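You operate a simulated robot arm through the tools that you are given. There is no shell and no other tool.

You are at the controls of a simulated robot arm. One attempt, no reset.

## Task
Clear the pump fault and get line C running at 5 L/min.
Fine: press stop to reset, open the return valve, press start, open valve C, then shut the return valve again; no second trip; leave the other valves, switch and levers alone.

Only the result counts: the job must be done as asked and must still hold three seconds after the hand-in. Knocking over, shifting, dropping, spilling or breaking anything else fails it.

## Robot
A 7-joint arm with a two-finger parallel gripper, fixed in place. Base frame: the origin is at the foot of the arm, x ahead of it, y to its left, z up. Readings come in mm, degrees, newtons and seconds.
With the tool pointing down near the work surface it reaches from about 340 to 780 mm from the base axis. Its first joint turns from -166.0 to 166.0 degrees. Payload 3.91 kg.
Tool frame: the origin (TCP) lies between the finger pads and is the grasp point; the fingertips stand 30 mm ahead of it; z points along the fingers, y is the line along which they close. The gripper opens to 110 mm. The fingers are 20 mm wide and 10 mm thick; the gripper's body (48 by 112 mm) begins 55 mm behind the TCP.
Orientation is that of the tool frame in the base frame, as [roll, pitch, yaw] about the fixed x, y, z axes, in that order (R = Rz(yaw) Ry(pitch) Rx(roll)). With the fingers straight down and closing along the base's y, the tool's x points along the base's -x, its y along +y and its z along -z.

## Interface
- The arm moves only by the tool jog_arm. Its argument "commands" is a list that holds one entry, the list of rows, each a list of 7 numbers: the shift along the tool's x, y, z in units of 400 mm (1.0 is 400 mm), then the turn, a rotation vector about the tool's x, y, z in units of 180 degrees (1.0 is 180 degrees), then the gripper command, from -1 (shut) to 1 (fully open), values between in proportion. In form: [[[x, y, z, ax, ay, az, jaw], ...]]. A call has 1 to 20 rows; each row is the pose to reach, as a shift and turn from the pose commanded when the call began, along the tool's axes at that moment. A call with a number of a shift or a turn outside -1 to 1 is refused whole. A row lasts 0.2 s, in which the tool goes at most 50 mm and 8.6 degrees; a call with a longer step from one row to the next is refused whole, and so is a gripper value outside its range. Where a pose cannot be reached the arm comes as near as it can. A force on the tool above 40 N (or 10 N above the force at the start of the call, whichever is more), or a blocked arm, ends the call early, and 0.2 s more pass. Each finger travels about 153 mm/s and halts on what it meets, pressing with about 24 N; the grip force reading is that of the motor and also rises with nothing between the fingers. The clock runs only during rows and for 0.2 s after the last one: add rows that repeat a pose to give the fingers time. It gives the time, the measured TCP pose, the force on the tool (base axes), the opening and the grip force at its end, in the units of the frame above (readings bear some noise), with the torque about the TCP (base axes, N m) and any sound that the robot's microphone picked up.
- Cameras (640 x 400 px; columns grow to the right, rows downward): "scene" is fixed at [400.2, -501.9, 1702.3]; the picture's right is [0.99, -0.14, 0.00], its down [-0.08, -0.52, -0.85] and it looks along [0.12, 0.84, -0.53] (base axes); focal length 353 px, centre (320, 200). "wrist" rides on the gripper at [77, 7, -114] in the tool frame; the picture's right is [-0.09, 1.00, 0.00], its down [-0.80, -0.07, -0.59] and it looks along [-0.59, -0.05, 0.80] (tool axes); focal length 270 px, centre (320, 200).
- camera(camera): a new picture of that camera. It takes no simulated time.
- move_column(by): slides the trunk up (or, below 0, down) by that many mm; the arm rides with it, the base frame stays. It gives what a move gives, with no picture.
- measure_at(camera, pixels): for up to 12 pixels [column, row] of the newest picture of that camera ("zoom" is the newest enlarged one), the place [x, y, z] in the base frame of the surface seen there, good to about 2 mm. It takes no simulated time.
- enlarge(camera, box): a new picture of the part [left, top, right, bottom] of that camera's present view, enlarged. It takes no simulated time.
- close_job(): hands the job in; it is judged then, once.

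Leave the gripper open and the arm clear of the work at the hand-in unless told otherwise.

The tools are called as a command line: name --argument value ..., lists and objects as JSON in quotes. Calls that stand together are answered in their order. jog_arm: Moves the arm, as the interface text tells. Its arguments: {"type":"object","properties":{"commands":{"type":"array","items":{"type":"array","items":{"type":"array","items":{"type":"number"}}}}},"required":["commands"]} The other tools are called the same way: move_column (by) slides the trunk up or down; camera (camera) takes a picture; measure_at (camera, pixels) gives the place of the surface under pixels of a picture; enlarge (camera, box) takes an enlarged picture of a part of a camera's view; close_job () hands the job in.

At the start:

```text
clock: 0.0
tool_pos: [153.0, 301.1, 1494.8]
ee_rot: [-179.9, 0.1, -179.9]
wrist_force: [0.7, -0.2, -0.8]
wrist_torque: [-0.04, -0.02, 0.0]
width: 110.2
gripper_force: 0.1
trunk travel left (down, up): [-589.0, 21.0]
```

scene: 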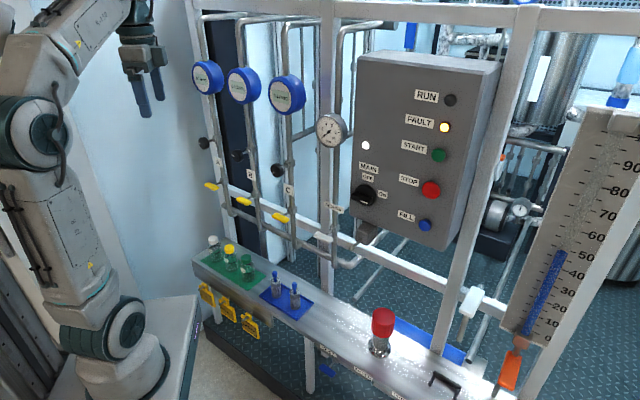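
wrist: 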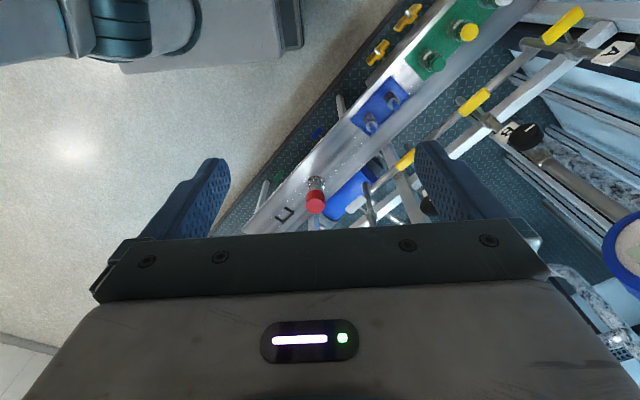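

I see a control panel with RUN, FAULT (lit), START, STOP and FILL buttons, three lines with yellow valve handles, and a level gauge. I'll enlarge the regions to read the labels.

enlarge --camera "scene" --box '[180, 130, 360, 270]'

enlarge --camera "scene" --box '[340, 50, 500, 250]'

enlarge --camera "scene" --box '[180, 220, 520, 400]'

enlarge --camera "scene" --box '[180, 40, 360, 160]'

enlarge --camera "scene" --box '[440, 180, 640, 400]'

```text
2.86 times, centred on (270, 200) of scene
```

zoom: 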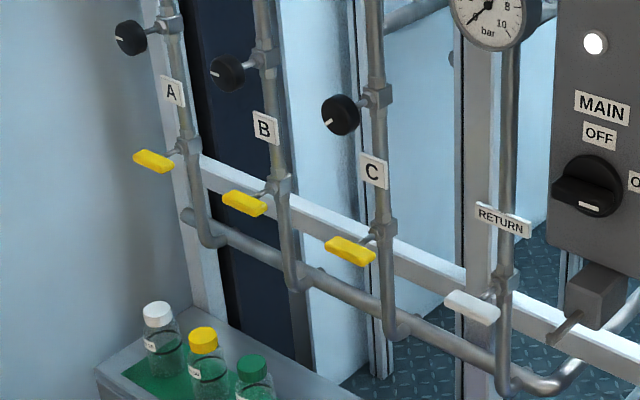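

```text
2.00 times, centred on (420, 150) of scene
```

zoom: 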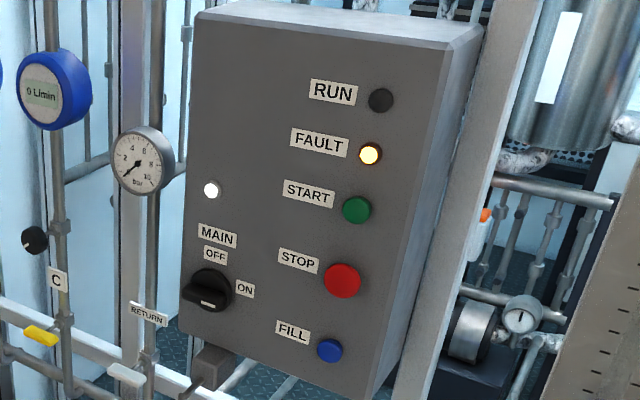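

```text
1.88 times, centred on (350, 310) of scene
```

zoom: 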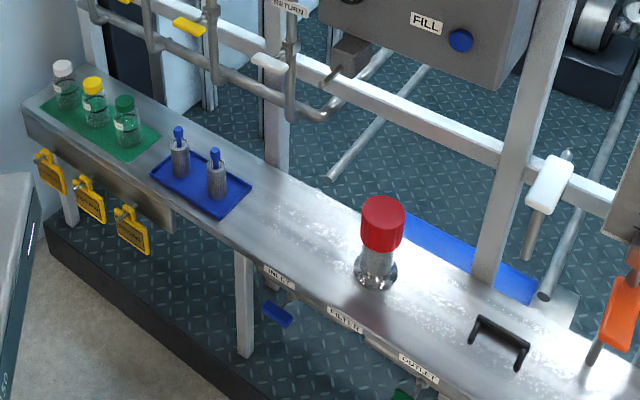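

```text
3.33 times, centred on (270, 100) of scene
```

zoom: 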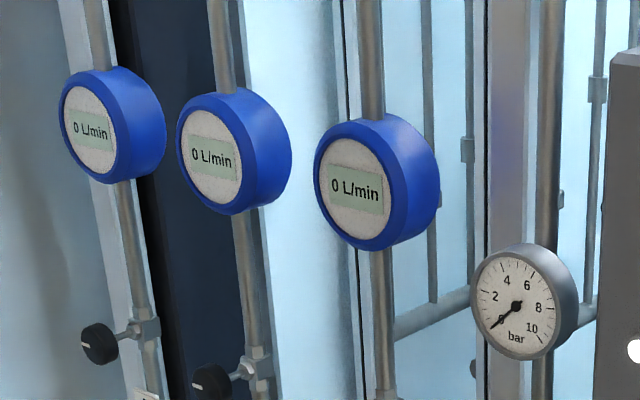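

```text
1.82 times, centred on (540, 290) of scene
```

zoom: 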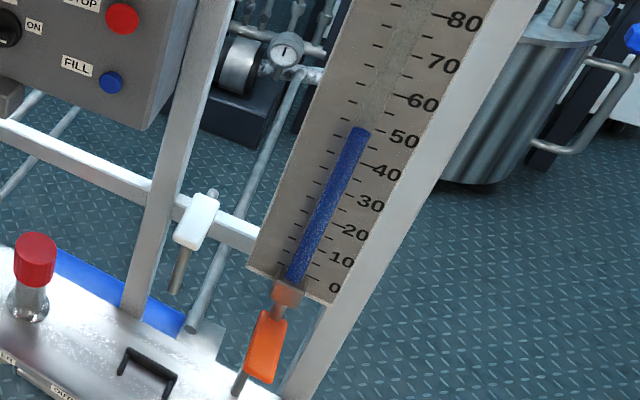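

I'll measure the key features: yellow handle C, the RETURN white handle, the START and STOP buttons, knob C, and the pipes.

camera --camera "scene"

measure_at --camera "scene" --pixels '[[431, 190], [440, 155], [425, 225], [281, 218], [292, 214], [324, 237], [340, 232], [278, 170], [289, 188], [333, 208], [364, 195], [241, 200]]'

enlarge --camera "scene" --box '[260, 180, 356, 240]'

```text
taken
```

scene: 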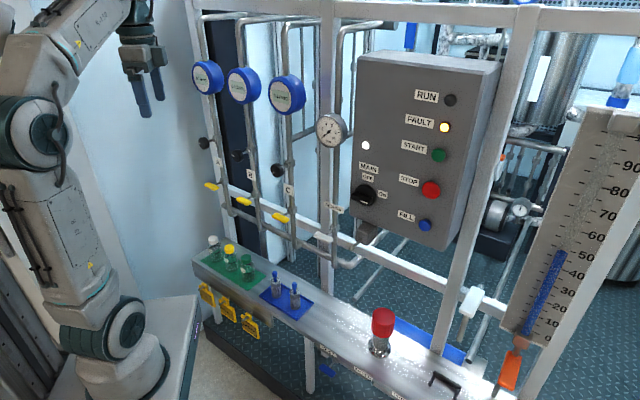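

```text
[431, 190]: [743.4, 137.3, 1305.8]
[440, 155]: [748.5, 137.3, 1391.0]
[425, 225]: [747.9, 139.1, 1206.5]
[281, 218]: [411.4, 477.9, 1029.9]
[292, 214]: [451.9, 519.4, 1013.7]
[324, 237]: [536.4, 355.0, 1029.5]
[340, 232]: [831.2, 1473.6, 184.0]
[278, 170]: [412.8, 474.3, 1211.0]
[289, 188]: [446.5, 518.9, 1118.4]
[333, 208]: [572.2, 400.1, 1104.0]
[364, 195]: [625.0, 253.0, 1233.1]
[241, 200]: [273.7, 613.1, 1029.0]
```

```text
6.67 times, centred on (308, 210) of scene
```

zoom: 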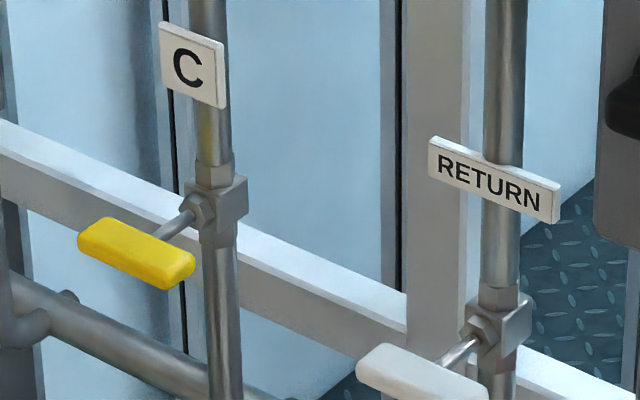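

I'll measure the handle ends in the zoom to learn how each lever sits on its stem.

measure_at --camera "zoom" --pixels '[[84, 235], [90, 250], [110, 235], [135, 250], [160, 262], [170, 282], [188, 268], [175, 225], [198, 210], [225, 205], [215, 300], [110, 222]]'

measure_at --camera "zoom" --pixels '[[362, 368], [375, 355], [400, 360], [430, 375], [460, 388], [480, 392], [458, 350], [478, 330], [500, 325], [500, 240], [500, 180], [380, 390]]'

```text
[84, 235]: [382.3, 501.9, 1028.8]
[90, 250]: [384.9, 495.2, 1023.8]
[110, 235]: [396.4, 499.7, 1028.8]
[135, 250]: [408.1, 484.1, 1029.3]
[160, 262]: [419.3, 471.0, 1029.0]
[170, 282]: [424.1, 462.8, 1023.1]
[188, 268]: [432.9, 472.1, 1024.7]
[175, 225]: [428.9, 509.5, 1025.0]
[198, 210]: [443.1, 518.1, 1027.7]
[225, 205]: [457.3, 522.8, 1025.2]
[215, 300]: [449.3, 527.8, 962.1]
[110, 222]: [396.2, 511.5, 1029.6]
```

```text
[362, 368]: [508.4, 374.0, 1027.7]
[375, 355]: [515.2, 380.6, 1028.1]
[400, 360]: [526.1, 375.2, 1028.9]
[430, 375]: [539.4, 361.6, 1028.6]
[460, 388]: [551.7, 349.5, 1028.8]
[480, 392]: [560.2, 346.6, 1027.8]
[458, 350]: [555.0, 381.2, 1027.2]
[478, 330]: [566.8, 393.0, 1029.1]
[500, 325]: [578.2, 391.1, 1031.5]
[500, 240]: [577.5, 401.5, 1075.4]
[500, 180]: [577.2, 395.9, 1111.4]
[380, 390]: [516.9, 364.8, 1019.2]
```

Handle C is a T-bar about 65 mm long, centred on its stem near (407,487,1025), and the RETURN handle is similar near (535,360,1023). I'll measure the shelf, objects, other protrusions and the arm itself to plan clearance.

measure_at --camera "scene" --pixels '[[383, 315], [300, 330], [213, 240], [246, 255], [294, 288], [286, 95], [330, 130], [368, 228], [100, 330], [30, 130], [30, 190], [145, 50]]'

measure_at --camera "scene" --pixels '[[360, 60], [495, 70], [365, 190], [379, 200], [375, 240], [350, 210], [322, 150], [362, 235], [450, 100], [445, 127], [420, 145], [210, 185]]'

enlarge --camera "scene" --box '[0, 0, 220, 400]'

```text
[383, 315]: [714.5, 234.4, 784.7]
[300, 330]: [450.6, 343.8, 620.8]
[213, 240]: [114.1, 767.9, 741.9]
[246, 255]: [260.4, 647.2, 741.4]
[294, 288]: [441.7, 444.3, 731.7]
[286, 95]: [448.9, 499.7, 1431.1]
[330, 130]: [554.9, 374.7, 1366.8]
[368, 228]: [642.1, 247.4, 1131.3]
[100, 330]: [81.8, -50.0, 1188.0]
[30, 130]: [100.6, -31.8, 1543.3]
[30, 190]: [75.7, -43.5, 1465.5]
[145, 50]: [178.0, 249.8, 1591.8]
```

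```text
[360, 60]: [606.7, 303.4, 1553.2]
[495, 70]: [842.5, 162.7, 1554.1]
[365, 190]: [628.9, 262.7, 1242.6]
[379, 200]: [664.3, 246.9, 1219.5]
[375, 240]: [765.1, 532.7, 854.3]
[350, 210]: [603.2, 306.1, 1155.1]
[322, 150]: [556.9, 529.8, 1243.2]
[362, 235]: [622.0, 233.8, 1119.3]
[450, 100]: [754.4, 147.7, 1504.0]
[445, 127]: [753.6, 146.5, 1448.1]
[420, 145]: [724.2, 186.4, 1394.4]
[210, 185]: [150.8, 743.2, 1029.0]
```

```text
1.00 times, centred on (110, 200) of scene (not enlarged: the box is as wide or as high as the picture)
```

zoom: 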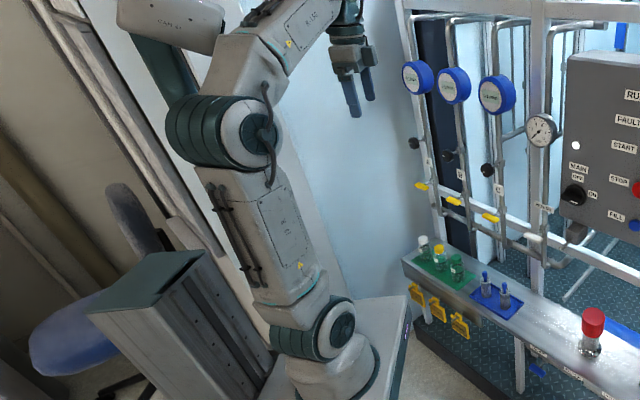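

The panel runs along (0.707,-0.707), so the approach direction is (0.707,0.707,0). The shoulder height is about 1190 mm, which suits both the levers and the buttons. I'll move in free space to about (500,0,1320), yaw 45° and shut the gripper, well away from the panel.

jog_arm --commands '[[[-0.062, -0.0538, 0.03125, 0, 0, -0.0179, -1], [-0.124, -0.1075, 0.0625, 0, 0, -0.0357, -1], [-0.186, -0.1613, 0.09375, 0, 0, -0.0536, -1], [-0.248, -0.215, 0.125, 0, 0, -0.0714, -1], [-0.31, -0.2688, 0.15625, 0, 0, -0.0893, -1], [-0.372, -0.3225, 0.1875, 0, 0, -0.107, -1], [-0.434, -0.376, 0.21875, 0, 0, -0.125, -1], [-0.496, -0.43, 0.25, 0, 0, -0.143, -1], [-0.558, -0.484, 0.28125, 0, 0, -0.161, -1], [-0.62, -0.5375, 0.3125, 0, 0, -0.179, -1], [-0.682, -0.591, 0.34375, 0, 0, -0.196, -1], [-0.744, -0.645, 0.375, 0, 0, -0.214, -1], [-0.806, -0.699, 0.40625, 0, 0, -0.232, -1], [-0.8675, -0.7525, 0.4375, 0, 0, -0.25, -1], [-0.8675, -0.7525, 0.4375, 0, 0, -0.25, -1]]]'

```text
clock: 3.2
tool_pos: [499.0, 1.7, 1320.2]
ee_rot: [-180.0, 0.0, -134.8]
wrist_force: [-0.3, -0.7, -0.1]
wrist_torque: [-0.02, 0.04, 0.01]
width: 0.0
gripper_force: 23.9
trunk travel left (down, up): [-589.0, 21.0]
```

The arm reached (499,2,1320) with yaw -134.8°. Next I pitch the tool up 90° about its y so the fingers point at the panel.

jog_arm --commands '[[[0, 0, 0, 0, -0.0417, 0, -1], [0, 0, 0, 0, -0.0833, 0, -1], [0, 0, 0, 0, -0.125, 0, -1], [0, 0, 0, 0, -0.1667, 0, -1], [0, 0, 0, 0, -0.2083, 0, -1], [0, 0, 0, 0, -0.25, 0, -1], [0, 0, 0, 0, -0.2917, 0, -1], [0, 0, 0, 0, -0.3333, 0, -1], [0, 0, 0, 0, -0.375, 0, -1], [0, 0, 0, 0, -0.4167, 0, -1], [0, 0, 0, 0, -0.4583, 0, -1], [0, 0, 0, 0, -0.5, 0, -1], [0, 0, 0, 0, -0.5, 0, -1]]]'

camera --camera "scene"

camera --camera "wrist"

```text
clock: 6.0
tool_pos: [500.8, 0.7, 1319.7]
ee_rot: [-13.1, 89.9, 31.9]
wrist_force: [0.3, -0.7, -1.1]
wrist_torque: [-0.01, -0.02, -0.01]
width: 0.2
gripper_force: 23.8
trunk travel left (down, up): [-589.0, 21.0]
```

```text
taken
```

scene: 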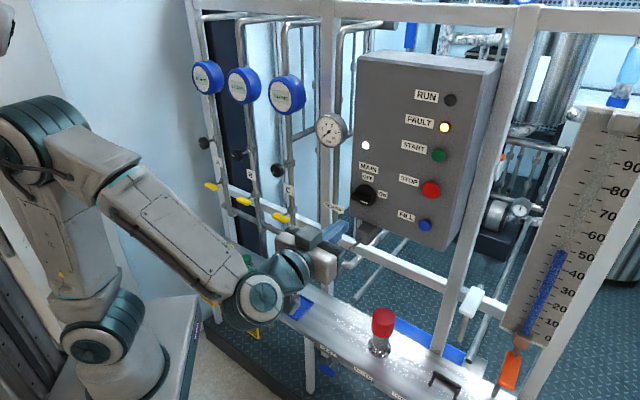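

```text
taken
```

wrist: 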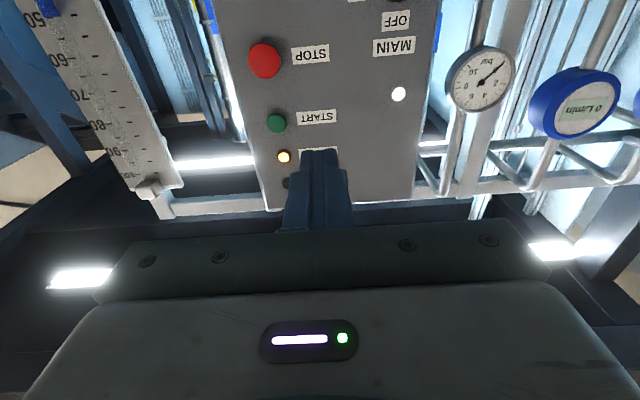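

The tool is now horizontal facing the panel. STOP shows at wrist pixel (264,61) and START at (276,122). I'll measure them and the panel face close up.

measure_at --camera "wrist" --pixels '[[264, 61], [264, 50], [264, 72], [252, 61], [277, 61], [276, 122], [269, 122], [283, 122], [276, 115], [276, 129], [330, 80], [340, 130]]'

```text
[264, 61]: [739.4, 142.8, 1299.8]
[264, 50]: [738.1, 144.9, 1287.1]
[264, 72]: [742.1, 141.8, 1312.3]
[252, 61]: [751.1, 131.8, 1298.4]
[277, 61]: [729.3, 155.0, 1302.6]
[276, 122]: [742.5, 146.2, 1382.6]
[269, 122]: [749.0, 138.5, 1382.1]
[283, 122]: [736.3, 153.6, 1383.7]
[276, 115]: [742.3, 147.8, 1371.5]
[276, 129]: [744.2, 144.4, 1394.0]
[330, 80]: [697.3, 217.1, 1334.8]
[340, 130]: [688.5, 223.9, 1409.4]
```

The STOP centre is about (740.5,140.5,1303). I'll move to a standoff about 60 mm in front of it, with the fingers still shut.

jog_arm --commands '[[[0.0052, -0.022, 0.0558, 0, 0, 0, -1], [0.0104, -0.044, 0.1115, 0, 0, 0, -1], [0.0157, -0.066, 0.167, 0, 0, 0, -1], [0.0209, -0.088, 0.223, 0, 0, 0, -1], [0.0261, -0.11, 0.279, 0, 0, 0, -1], [0.0313, -0.132, 0.3345, 0, 0, 0, -1], [0.0366, -0.154, 0.39, 0, 0, 0, -1], [0.0418, -0.1765, 0.446, 0, 0, 0, -1], [0.0418, -0.1765, 0.446, 0, 0, 0, -1]]]'

camera --camera "wrist"

camera --camera "scene"

```text
clock: 8.0
tool_pos: [675.2, 76.1, 1305.5]
ee_rot: [11.0, 89.9, 56.1]
wrist_force: [0.0, 0.3, -0.3]
wrist_torque: [0.02, 0.01, -0.02]
width: 0.0
gripper_force: 23.9
trunk travel left (down, up): [-589.0, 21.0]
```

```text
taken
```

wrist: 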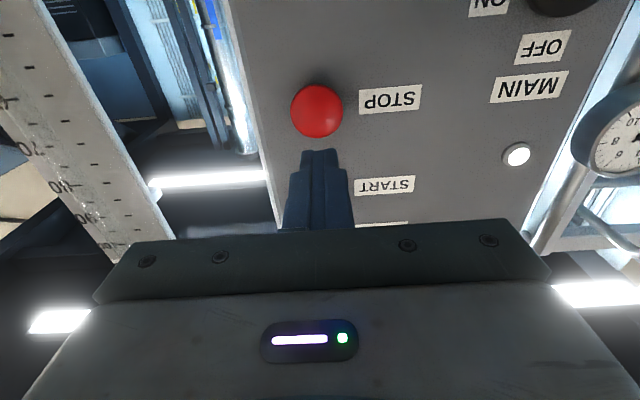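

```text
taken
```

scene: 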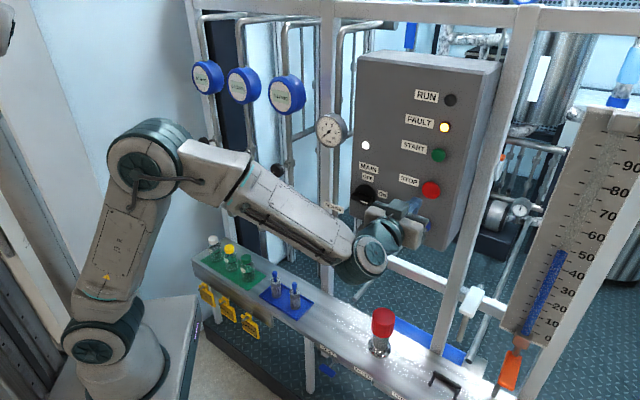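

I'll re-measure STOP from here to check the aim.

measure_at --camera "wrist" --pixels '[[317, 111], [293, 111], [341, 111], [317, 88], [317, 134], [317, 100], [317, 122]]'

```text
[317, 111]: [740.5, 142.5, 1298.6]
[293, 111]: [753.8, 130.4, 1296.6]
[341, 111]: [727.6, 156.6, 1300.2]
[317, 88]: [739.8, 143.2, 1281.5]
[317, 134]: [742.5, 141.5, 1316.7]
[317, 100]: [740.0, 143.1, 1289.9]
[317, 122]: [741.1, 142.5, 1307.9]
```

The tip is about 63 mm from STOP and laterally aligned, and I'll drop 5 mm to its centre. I'll advance and press slowly, watching the force.

jog_arm --commands '[[[0.0125, 0, 0.05, 0, 0, 0, -1], [0.0125, 0, 0.1, 0, 0, 0, -1], [0.0125, 0, 0.1375, 0, 0, 0, -1], [0.0125, 0, 0.1475, 0, 0, 0, -1], [0.0125, 0, 0.1525, 0, 0, 0, -1], [0.0125, 0, 0.1575, 0, 0, 0, -1], [0.0125, 0, 0.1625, 0, 0, 0, -1], [0.0125, 0, 0.1675, 0, 0, 0, -1], [0.0125, 0, 0.1675, 0, 0, 0, -1]]]'

camera --camera "scene"

```text
clock: 10.0
tool_pos: [723.0, 122.5, 1298.9]
ee_rot: [-7.6, 89.9, 37.5]
wrist_force: [-1.5, -1.7, 0.8]
wrist_torque: [0.0, -0.01, 0.01]
width: 0.0
gripper_force: 23.9
trunk travel left (down, up): [-589.0, 21.0]
heard: click
```

```text
taken
```

scene: 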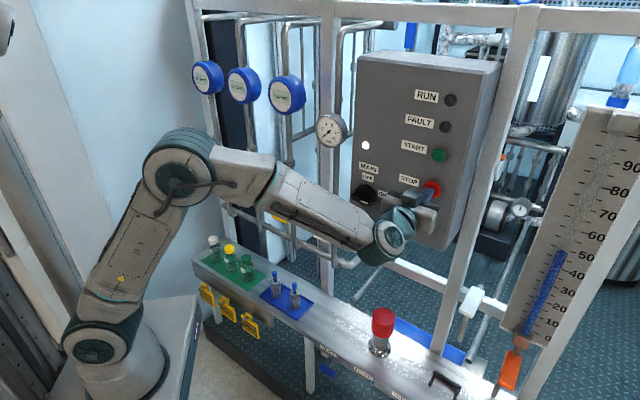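

I heard a click and the FAULT lamp is off, so the reset worked. I'll retreat about 78 mm from STOP.

jog_arm --commands '[[[0, 0, -0.05, 0, 0, 0, -1], [0, 0, -0.12, 0, 0, 0, -1], [0, 0, -0.195, 0, 0, 0, -1], [0, 0, -0.195, 0, 0, 0, -1]]]'

camera --camera "scene"

```text
clock: 11.0
tool_pos: [667.3, 67.3, 1296.6]
ee_rot: [99.3, 90.0, 144.4]
wrist_force: [-1.0, 0.0, -0.4]
wrist_torque: [0.02, 0.0, 0.0]
width: 0.0
gripper_force: 23.9
trunk travel left (down, up): [-589.0, 21.0]
```

```text
taken
```

scene: 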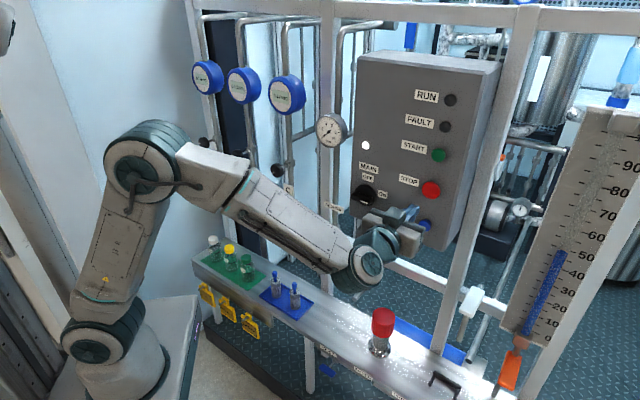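

FAULT is still off. I now move to in front of the RETURN handle while rolling the tool +90° so the fingers close vertically, and half-open the gripper.

jog_arm --commands '[[[0.0489, 0.0538, 0, 0, 0, 0.0357, -1], [0.0977, 0.1076, 0, 0, 0, 0.0714, -1], [0.1466, 0.1614, 0, 0, 0, 0.1071, -1], [0.1954, 0.2151, 0, 0, 0, 0.1429, -1], [0.2443, 0.2689, 0, 0, 0, 0.1786, -0.5], [0.2931, 0.3227, 0, 0, 0, 0.2143, 0], [0.342, 0.3765, 0, 0, 0, 0.25, 0], [0.3909, 0.4303, 0, 0, 0, 0.2857, 0], [0.4397, 0.4841, 0, 0, 0, 0.3214, 0], [0.4886, 0.5379, 0, 0, 0, 0.3571, 0], [0.5374, 0.5916, 0, 0, 0, 0.3929, 0], [0.5863, 0.6454, 0, 0, 0, 0.4286, 0], [0.6351, 0.6992, 0, 0, 0, 0.4643, 0], [0.684, 0.753, 0, 0, 0, 0.5, 0], [0.684, 0.753, 0, 0, 0, 0.5, 0]]]'

camera --camera "wrist"

camera --camera "scene"

```text
clock: 12.9
tool_pos: [552.3, 186.1, 1143.5]
ee_rot: [88.2, 36.9, 132.4]
wrist_force: [9.8, -9.3, 1.7]
wrist_torque: [-0.29, -0.36, -0.41]
width: 58.6
gripper_force: 3.1
trunk travel left (down, up): [-589.0, 21.0]
stopped in row 9: the force on the tool passed its limit at 56 N (the readings are from after the stop); the commanded pose is now the measured one
```

```text
taken
```

wrist: 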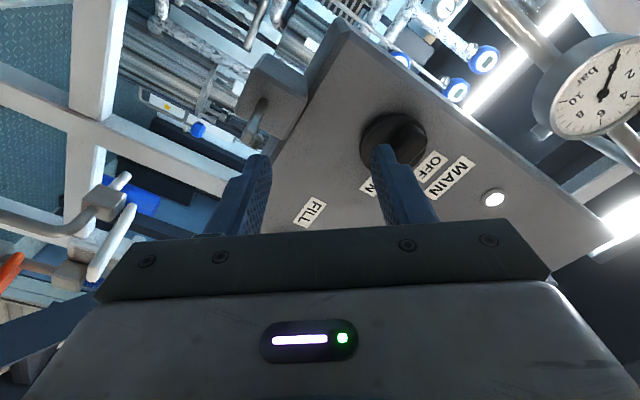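

```text
taken
```

scene: 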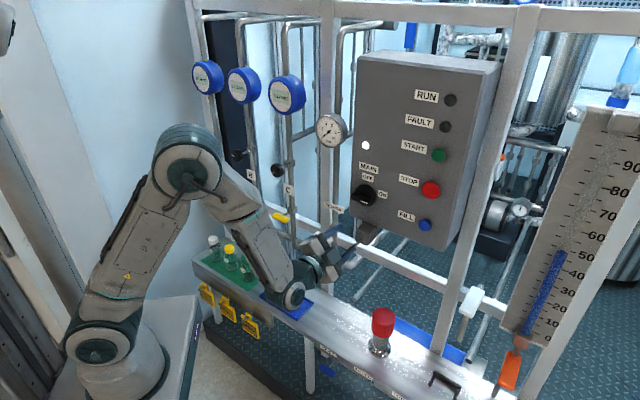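

The call stopped on a 56 N force. I must see what was touched, so I'm enlarging around the gripper at (325,260).

enlarge --camera "scene" --box '[260, 190, 420, 320]'

enlarge --camera "wrist" --box '[140, 20, 460, 240]'

```text
3.08 times, centred on (340, 255) of scene
```

zoom: 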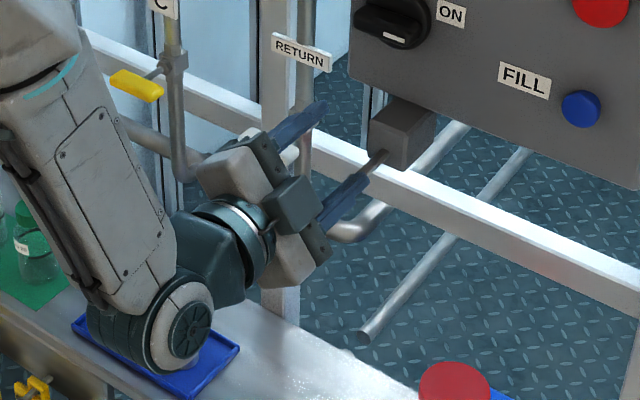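

```text
1.82 times, centred on (300, 130) of wrist
```

zoom: 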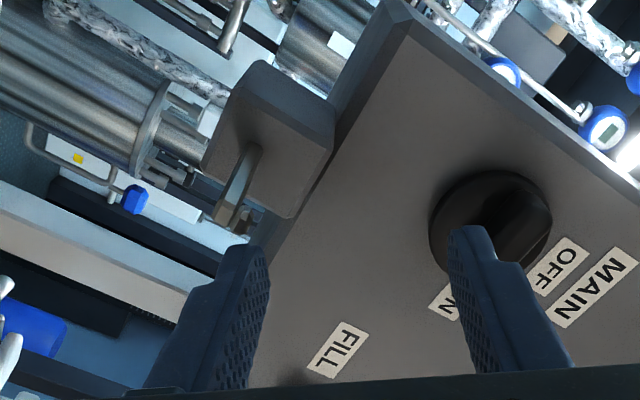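

The reaction force and torque put the contact at the lower fingertip, near (580,200,1113), and the likely object is the rod coming out of the small box under the panel. I'll measure that rod.

enlarge --camera "scene" --box '[320, 200, 400, 270]'

measure_at --camera "scene" --pixels '[[361, 237], [358, 241], [357, 243], [363, 235], [355, 246], [350, 250], [345, 255], [335, 220], [375, 228], [300, 290], [364, 232]]'

```text
5.71 times, centred on (360, 235) of scene
```

zoom: 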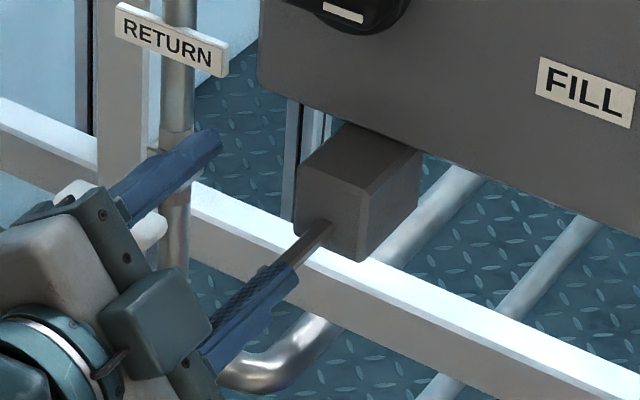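

```text
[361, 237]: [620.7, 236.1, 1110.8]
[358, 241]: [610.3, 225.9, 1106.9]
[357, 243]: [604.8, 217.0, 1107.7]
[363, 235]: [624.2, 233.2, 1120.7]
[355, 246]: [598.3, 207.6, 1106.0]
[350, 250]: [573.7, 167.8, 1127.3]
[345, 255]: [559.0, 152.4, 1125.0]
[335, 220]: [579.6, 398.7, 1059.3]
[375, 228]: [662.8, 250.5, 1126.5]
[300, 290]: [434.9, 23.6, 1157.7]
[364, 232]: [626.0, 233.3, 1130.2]
```

The rod runs from about (621,236,1111) toward the robot at x−y≈385, and the lower finger met its side. I'll back off 12 mm to the right (+u), then 80 mm away from the panel.

jog_arm --commands '[[[-0.024, -0.018, 0, 0, 0, 0, 0], [-0.03, -0.0225, -0.08, 0, 0, 0, 0], [-0.03, -0.0225, -0.16, 0, 0, 0, 0], [-0.03, -0.0225, -0.2, 0, 0, 0, 0], [-0.03, -0.0225, -0.2, 0, 0, 0, 0]]]'

camera --camera "wrist"

enlarge --camera "scene" --box '[300, 180, 420, 270]'

```text
clock: 14.1
tool_pos: [501.0, 122.0, 1138.9]
ee_rot: [88.3, 36.7, 133.0]
wrist_force: [0.0, -0.2, -0.8]
wrist_torque: [0.0, 0.0, 0.03]
width: 55.0
gripper_force: 0.2
trunk travel left (down, up): [-589.0, 21.0]
```

```text
taken
```

wrist: 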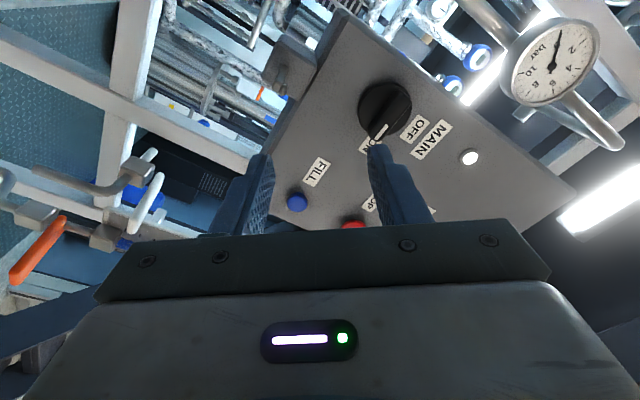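

```text
4.44 times, centred on (360, 225) of scene
```

zoom: 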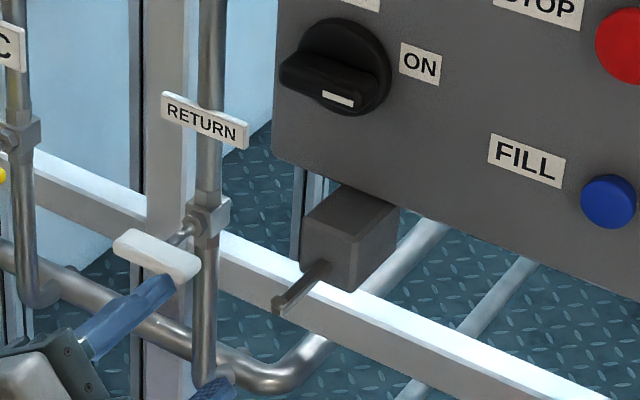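

The rod looks unmoved: its tip is at scene (350.5,249), as in the first picture (350.4,250). I'll measure its tip so I can route around it.

measure_at --camera "zoom" --pixels '[[279, 304], [285, 298], [276, 301], [300, 285], [320, 270], [277, 310], [120, 240], [160, 255], [190, 272], [130, 262], [190, 232], [207, 215]]'

measure_at --camera "wrist" --pixels '[[385, 105], [380, 128], [290, 70], [270, 75], [297, 202], [469, 157]]'

```text
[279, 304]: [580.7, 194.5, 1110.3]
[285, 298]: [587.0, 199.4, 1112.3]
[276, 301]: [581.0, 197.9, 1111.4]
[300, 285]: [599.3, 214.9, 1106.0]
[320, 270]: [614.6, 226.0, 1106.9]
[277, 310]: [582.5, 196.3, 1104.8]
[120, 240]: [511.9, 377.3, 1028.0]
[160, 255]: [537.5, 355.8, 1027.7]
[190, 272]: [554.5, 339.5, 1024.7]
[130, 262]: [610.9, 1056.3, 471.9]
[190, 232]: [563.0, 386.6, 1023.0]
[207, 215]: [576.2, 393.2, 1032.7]
```

```text
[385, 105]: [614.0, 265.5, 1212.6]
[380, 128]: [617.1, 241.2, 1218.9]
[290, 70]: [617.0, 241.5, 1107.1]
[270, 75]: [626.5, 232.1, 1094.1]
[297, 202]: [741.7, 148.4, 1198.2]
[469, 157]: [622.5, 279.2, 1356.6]
```

The rod tip is at about (581,196,1108). I'm staying well in front of it, and now move left and down to face the RETURN handle while finishing the roll to 90°.

jog_arm --commands '[[[0.058, -0.0018, 0.0094, 0, 0, 0.02555, 0], [0.116, -0.0036, 0.0188, 0, 0, 0.0511, 0], [0.174, -0.0054, 0.0281, 0, 0, 0.07665, 0], [0.232, -0.0073, 0.0375, 0, 0, 0.1022, 0], [0.29, -0.0091, 0.0469, 0, 0, 0.12775, 0], [0.348, -0.0109, 0.0563, 0, 0, 0.1533, 0], [0.406, -0.0127, 0.0656, 0, 0, 0.17885, 0], [0.464, -0.0145, 0.075, 0, 0, 0.2044, 0], [0.464, -0.0145, 0.075, 0, 0, 0.2044, 0]]]'

camera --camera "wrist"

camera --camera "scene"

```text
clock: 16.1
tool_pos: [434.6, 252.3, 1020.2]
ee_rot: [88.4, 0.0, 134.0]
wrist_force: [-0.7, 0.7, 0.3]
wrist_torque: [0.02, -0.02, 0.0]
width: 55.1
gripper_force: 0.0
out of reach, approached as far as the arm can: row 2, 3, 4, 5, 6, 7, 8, 9
trunk travel left (down, up): [-589.0, 21.0]
```

```text
taken
```

wrist: 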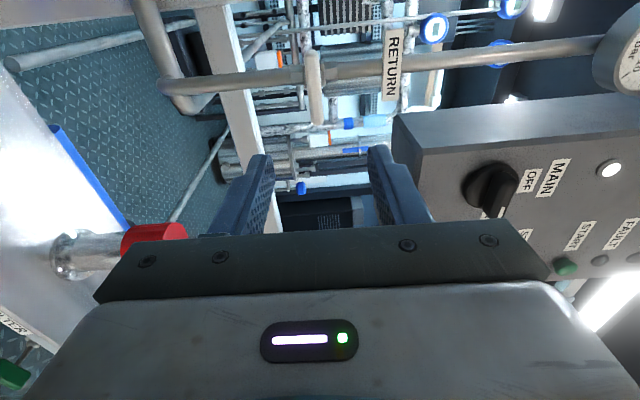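

```text
taken
```

scene: 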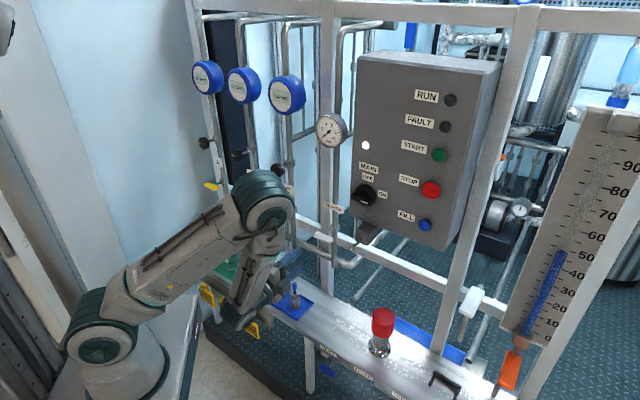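

The handle appears at wrist pixel (315,85). The solver flagged a reach limit, but the pose is close to what I wanted. The elbow has come forward and the wrist looks low, so I'll check its clearance to the bottles and vials.

measure_at --camera "scene" --pixels '[[265, 200], [275, 240], [250, 290], [230, 320], [235, 325], [268, 300], [290, 185], [265, 175], [245, 265], [225, 265], [295, 290], [180, 240]]'

enlarge --camera "scene" --box '[180, 160, 360, 350]'

```text
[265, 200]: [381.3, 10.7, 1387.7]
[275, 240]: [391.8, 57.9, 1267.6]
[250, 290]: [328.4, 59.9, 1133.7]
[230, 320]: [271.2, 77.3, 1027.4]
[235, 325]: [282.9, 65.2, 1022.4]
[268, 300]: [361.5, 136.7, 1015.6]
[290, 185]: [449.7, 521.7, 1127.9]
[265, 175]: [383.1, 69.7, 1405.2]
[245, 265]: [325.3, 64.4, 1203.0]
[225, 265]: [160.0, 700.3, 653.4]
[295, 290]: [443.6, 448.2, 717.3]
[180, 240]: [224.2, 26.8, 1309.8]
```

```text
2.11 times, centred on (270, 255) of scene
```

zoom: 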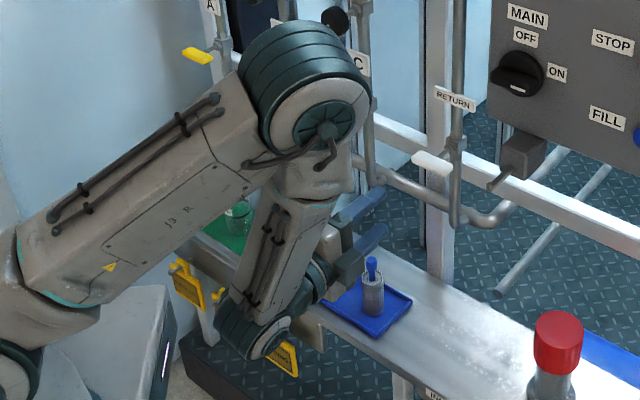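

The wrist is around z 1015 with free space around it, but the arm is folded. A lower trunk would suit the levers better. I'll raise the tool 280 mm first, staying away from the panel, and then lower the trunk by 280 mm.

jog_arm --commands '[[[0, 0.0875, 0, 0, 0, 0, 0], [0, 0.175, 0, 0, 0, 0, 0], [0, 0.2625, 0, 0, 0, 0, 0], [0, 0.35, 0, 0, 0, 0, 0], [0, 0.4375, 0, 0, 0, 0, 0], [0, 0.525, 0, 0, 0, 0, 0], [0, 0.6125, 0, 0, 0, 0, 0], [0, 0.7, 0, 0, 0, 0, 0], [0, 0.7, 0, 0, 0, 0, 0]]]'

camera --camera "scene"

```text
clock: 18.1
tool_pos: [427.5, 245.1, 1300.4]
ee_rot: [88.7, 0.0, 133.9]
wrist_force: [0.0, -0.1, -0.6]
wrist_torque: [0.01, -0.01, -0.02]
width: 54.9
gripper_force: 0.1
out of reach, approached as far as the arm can: row 1, 2, 3, 4, 5, 6, 7
trunk travel left (down, up): [-589.0, 21.0]
```

```text
taken
```

scene: 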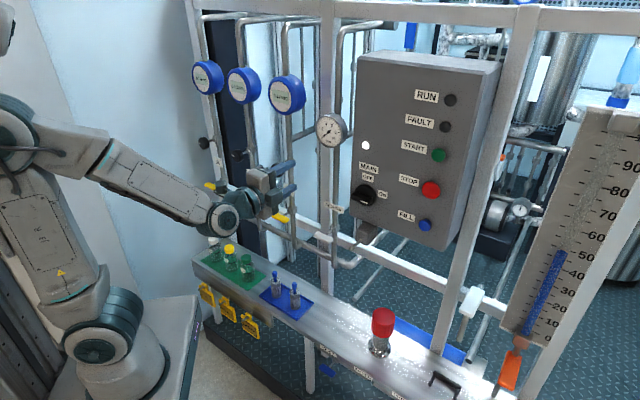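

This arm shape is comfortable. Now I lower the trunk 280 mm with the pose kept.

move_column --by -280

camera --camera "scene"

camera --camera "wrist"

```text
clock: 21.0
tool_pos: [426.3, 245.6, 1019.3]
ee_rot: [88.6, 0.0, 134.0]
wrist_force: [0.9, -0.4, 0.6]
wrist_torque: [0.03, -0.01, 0.0]
width: 54.8
gripper_force: 0.1
trunk travel left (down, up): [-309.0, 301.0]
```

```text
taken
```

scene: 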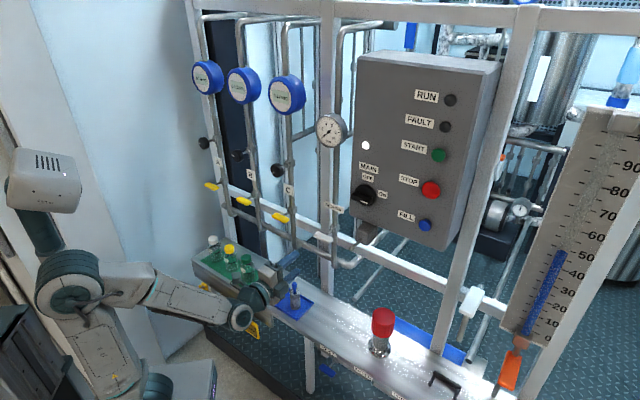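

```text
taken
```

wrist: 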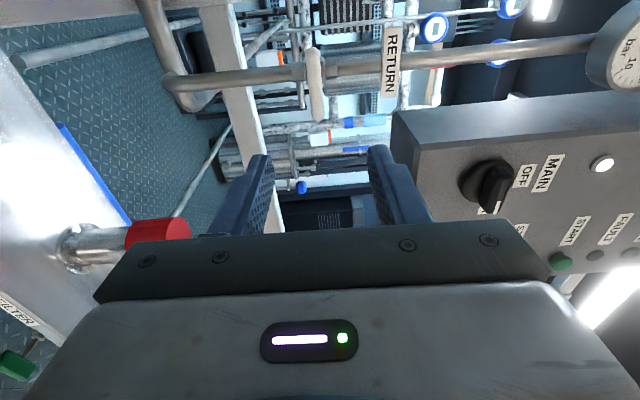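

Now I enlarge the RETURN handle in the wrist view (around (315,85)) and measure its edges.

enlarge --camera "wrist" --box '[260, 30, 380, 140]'

```text
3.64 times, centred on (320, 85) of wrist
```

zoom: 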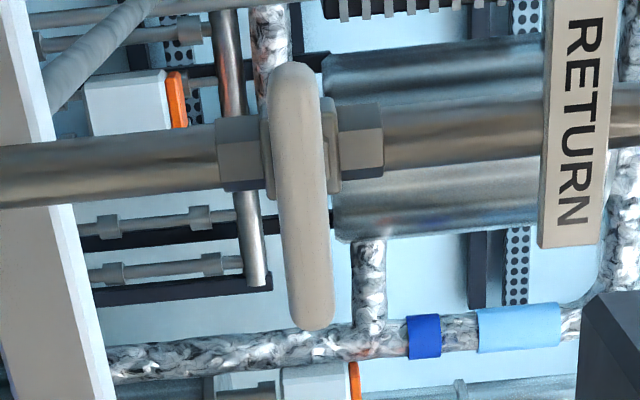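

measure_at --camera "zoom" --pixels '[[293, 70], [295, 100], [300, 150], [300, 200], [305, 250], [310, 300], [315, 325], [278, 180], [320, 180], [330, 260], [288, 270], [327, 150]]'

```text
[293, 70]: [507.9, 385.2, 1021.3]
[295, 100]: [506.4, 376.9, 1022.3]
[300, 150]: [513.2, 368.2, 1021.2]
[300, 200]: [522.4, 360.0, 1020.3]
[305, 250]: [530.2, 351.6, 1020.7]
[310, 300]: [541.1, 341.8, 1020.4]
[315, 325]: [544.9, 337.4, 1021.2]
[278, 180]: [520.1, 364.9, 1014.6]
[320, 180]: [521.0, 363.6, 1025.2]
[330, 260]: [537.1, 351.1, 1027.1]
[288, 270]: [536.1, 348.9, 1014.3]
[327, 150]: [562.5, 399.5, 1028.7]
```

The RETURN bar has its front face at x+y≈882, is centred at about z 1021, and is 13 mm thick. I'll advance 90 mm with a small orientation correction (about 1.4° roll, 1° yaw) and re-check.

jog_arm --commands '[[[0.0049, -0.0003, 0.056, 0.002, 0.0014, 0, 0], [0.0098, -0.0006, 0.112, 0.0039, 0.0028, 0, 0], [0.0146, -0.001, 0.168, 0.0059, 0.0042, 0, 0], [0.0195, -0.00125, 0.225, 0.0078, 0.0056, 0, 0], [0.0195, -0.00125, 0.225, 0.0078, 0.0056, 0, 0]]]'

camera --camera "wrist"

enlarge --camera "scene" --box '[240, 190, 400, 310]'

```text
clock: 22.2
tool_pos: [487.1, 313.2, 1021.1]
ee_rot: [90.1, 0.0, 135.0]
wrist_force: [-0.2, -0.2, 0.2]
wrist_torque: [-0.01, -0.01, -0.03]
width: 54.9
gripper_force: 0.0
trunk travel left (down, up): [-309.0, 301.0]
```

```text
taken
```

wrist: 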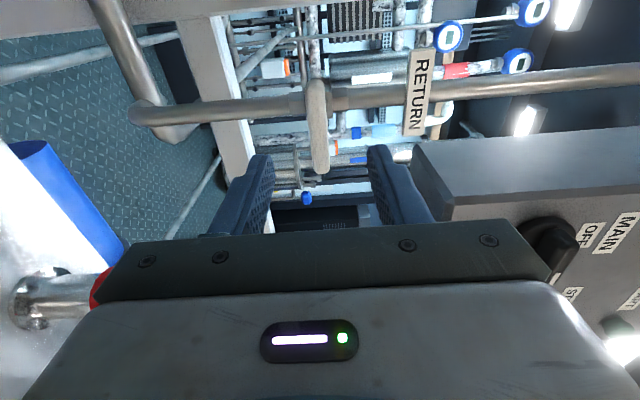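

```text
3.33 times, centred on (320, 250) of scene
```

zoom: 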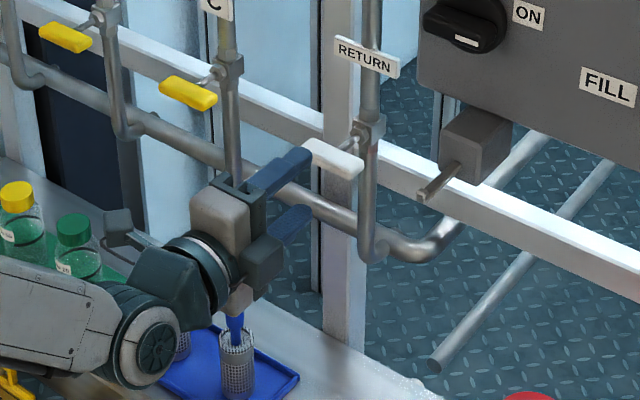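

Orientation is now square. I'll re-measure the handle at this closer range.

measure_at --camera "wrist" --pixels '[[315, 84], [316, 95], [317, 110], [318, 130], [319, 150], [320, 166], [310, 130], [326, 130], [312, 110], [324, 150], [300, 107], [250, 110]]'

```text
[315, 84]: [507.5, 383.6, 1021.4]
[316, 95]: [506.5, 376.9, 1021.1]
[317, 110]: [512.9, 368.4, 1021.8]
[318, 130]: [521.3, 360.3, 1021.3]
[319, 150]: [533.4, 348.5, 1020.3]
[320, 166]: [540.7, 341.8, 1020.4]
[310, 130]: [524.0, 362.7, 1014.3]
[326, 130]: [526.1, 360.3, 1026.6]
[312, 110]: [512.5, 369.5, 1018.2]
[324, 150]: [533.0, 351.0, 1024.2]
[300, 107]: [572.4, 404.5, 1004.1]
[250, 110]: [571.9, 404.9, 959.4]
```

The bar is centred in height with the TCP, so I advance 61 mm and then close the fingers on it.

jog_arm --commands '[[[0.002, 0, 0.05, 0, 0, 0, 0], [0.004, 0, 0.1, 0, 0, 0, 0], [0.005, 0, 0.13, 0, 0, 0, 0], [0.005, 0, 0.1525, 0, 0, 0, 0], [0.005, 0, 0.1525, 0, 0, 0, 0]]]'

camera --camera "wrist"

enlarge --camera "scene" --box '[270, 190, 390, 280]'

```text
clock: 23.4
tool_pos: [527.8, 356.9, 1020.3]
ee_rot: [90.0, 0.1, 134.9]
wrist_force: [-0.5, 0.5, -0.1]
wrist_torque: [0.0, 0.0, 0.01]
width: 54.9
gripper_force: 0.0
trunk travel left (down, up): [-309.0, 301.0]
```

```text
taken
```

wrist: 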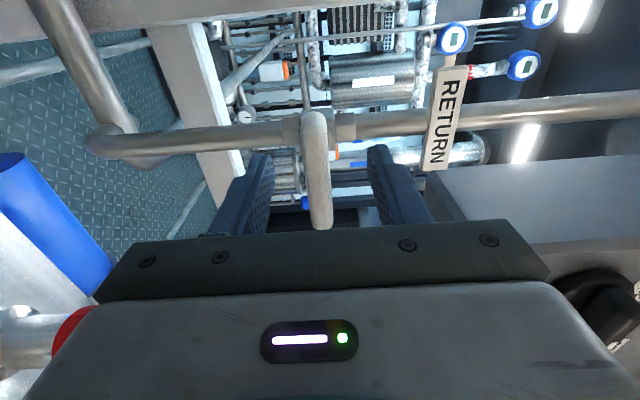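

```text
4.44 times, centred on (330, 235) of scene
```

zoom: 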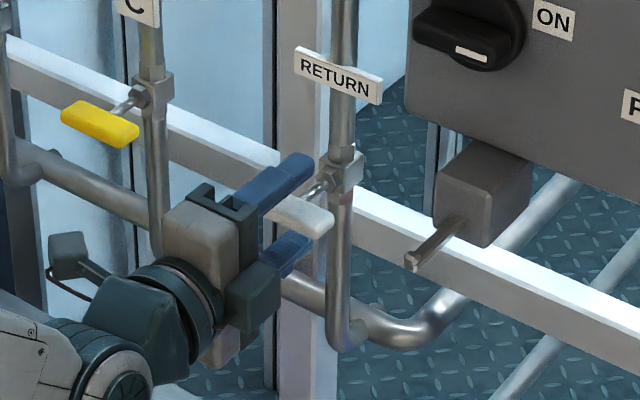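

The handle lies midway between the fingers. Closing the grip now.

jog_arm --commands '[[[0, 0, 0, 0, 0, 0, -0.6], [0, 0, 0, 0, 0, 0, -1], [0, 0, 0, 0, 0, 0, -1], [0, 0, 0, 0, 0, 0, -1]]]'

```text
clock: 24.4
tool_pos: [528.2, 356.8, 1020.4]
ee_rot: [90.1, 0.1, 134.9]
wrist_force: [-1.5, -0.7, -6.7]
wrist_torque: [0.34, -0.33, -0.2]
width: 12.8
gripper_force: 44.8
trunk travel left (down, up): [-309.0, 301.0]
```

The bar is gripped (12.8 mm). I'll try a small counter-clockwise turn of 15° about the stem and read the torque.

jog_arm --commands '[[[0, 0, 0, 0, 0, -0.0278, -1], [0, 0, 0, 0, 0, -0.0556, -1], [0, 0, 0, 0, 0, -0.0833, -1], [0, 0, 0, 0, 0, -0.0833, -1]]]'

enlarge --camera "scene" --box '[270, 190, 390, 280]'

```text
clock: 25.4
tool_pos: [528.6, 356.5, 1019.9]
ee_rot: [90.2, 15.0, 135.0]
wrist_force: [-10.6, -11.2, -12.2]
wrist_torque: [0.22, -0.27, 0.54]
width: 13.0
gripper_force: 44.8
trunk travel left (down, up): [-309.0, 301.0]
```

```text
4.44 times, centred on (330, 235) of scene
```

zoom: 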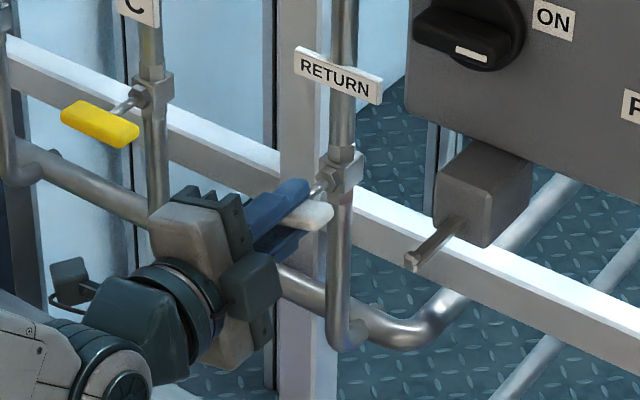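

The handle turned with the fingers (width unchanged, no torque about the stem axis). I'll continue counter-clockwise another 75° to full open.

jog_arm --commands '[[[0, 0, 0, 0, 0, -0.0347, -1], [0, 0, 0, 0, 0, -0.0694, -1], [0, 0, 0, 0, 0, -0.1042, -1], [0, 0, 0, 0, 0, -0.1389, -1], [0, 0, 0, 0, 0, -0.1736, -1], [0, 0, 0, 0, 0, -0.2083, -1], [0, 0, 0, 0, 0, -0.2431, -1], [0, 0, 0, 0, 0, -0.2778, -1], [0, 0, 0, 0, 0, -0.3125, -1], [0, 0, 0, 0, 0, -0.3472, -1], [0, 0, 0, 0, 0, -0.3819, -1], [0, 0, 0, 0, 0, -0.4167, -1], [0, 0, 0, 0, 0, -0.4167, -1]]]'

enlarge --camera "scene" --box '[270, 190, 390, 280]'

camera --camera "wrist"

```text
clock: 28.2
tool_pos: [527.0, 358.6, 1021.3]
ee_rot: [-150.9, 89.9, -106.1]
wrist_force: [-13.5, -14.1, -17.8]
wrist_torque: [0.35, -0.32, 0.17]
width: 12.9
gripper_force: 44.9
trunk travel left (down, up): [-309.0, 301.0]
```

```text
4.44 times, centred on (330, 235) of scene
```

zoom: 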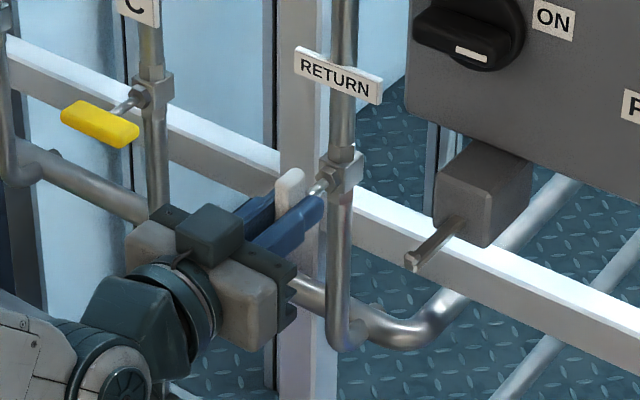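

```text
taken
```

wrist: 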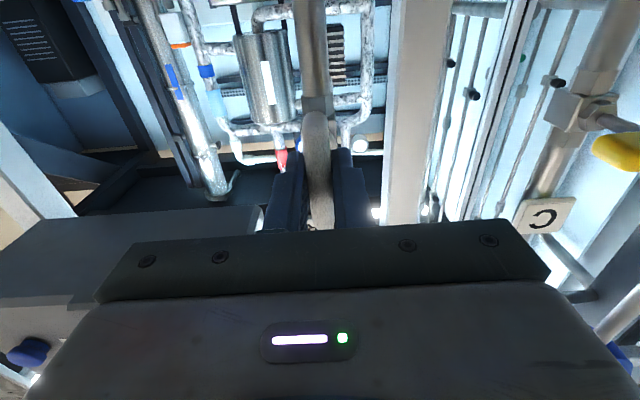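

The RETURN handle is now vertical, in line with its pipe, so it is open. I'll release and retreat straight back 120 mm.

jog_arm --commands '[[[0, 0, 0, 0, 0, 0, -0.2], [0, 0, 0, 0, 0, 0, -0.1], [0, 0, 0, 0, 0, 0, -0.1]]]'

jog_arm --commands '[[[0, 0, -0.08, 0, 0, 0, -0.1], [0, 0, -0.16, 0, 0, 0, -0.1], [0, 0, -0.24, 0, 0, 0, -0.1], [0, 0, -0.3, 0, 0, 0, -0.1], [0, 0, -0.3, 0, 0, 0, -0.1]]]'

camera --camera "scene"

camera --camera "wrist"

```text
clock: 29.0
tool_pos: [528.3, 358.4, 1020.8]
ee_rot: [60.6, 90.0, 105.4]
wrist_force: [0.3, 0.6, -0.2]
wrist_torque: [0.0, -0.02, -0.01]
width: 49.7
gripper_force: 0.1
trunk travel left (down, up): [-309.0, 301.0]
```

```text
clock: 30.2
tool_pos: [441.3, 269.9, 1020.6]
ee_rot: [138.5, 90.0, -176.5]
wrist_force: [-0.3, 0.4, -0.2]
wrist_torque: [-0.01, 0.0, -0.01]
width: 49.4
gripper_force: 0.0
trunk travel left (down, up): [-309.0, 301.0]
```

```text
taken
```

scene: 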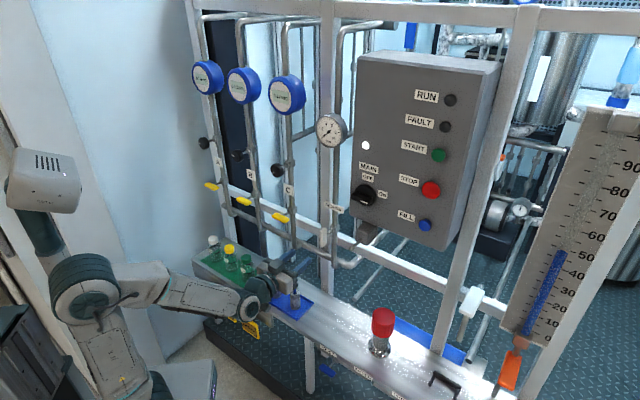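

```text
taken
```

wrist: 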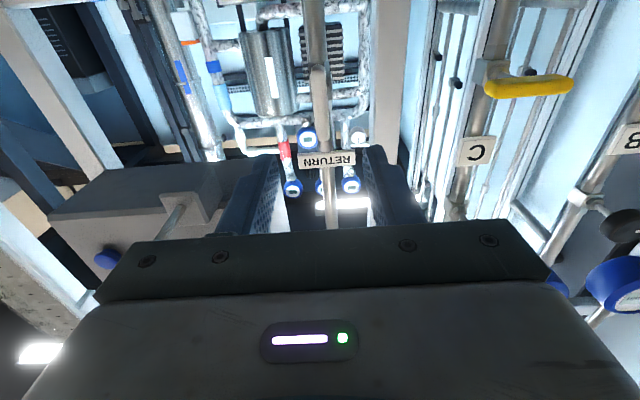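

RETURN is open. Next comes START. I'll raise the trunk back by 280 mm, with the tool well in front of everything.

move_column --by 280

```text
clock: 33.0
tool_pos: [441.5, 271.4, 1300.5]
ee_rot: [-25.7, 90.0, 19.3]
wrist_force: [-0.9, 0.5, -0.2]
wrist_torque: [0.01, -0.01, -0.01]
width: 49.3
gripper_force: 0.0
trunk travel left (down, up): [-589.0, 21.0]
```

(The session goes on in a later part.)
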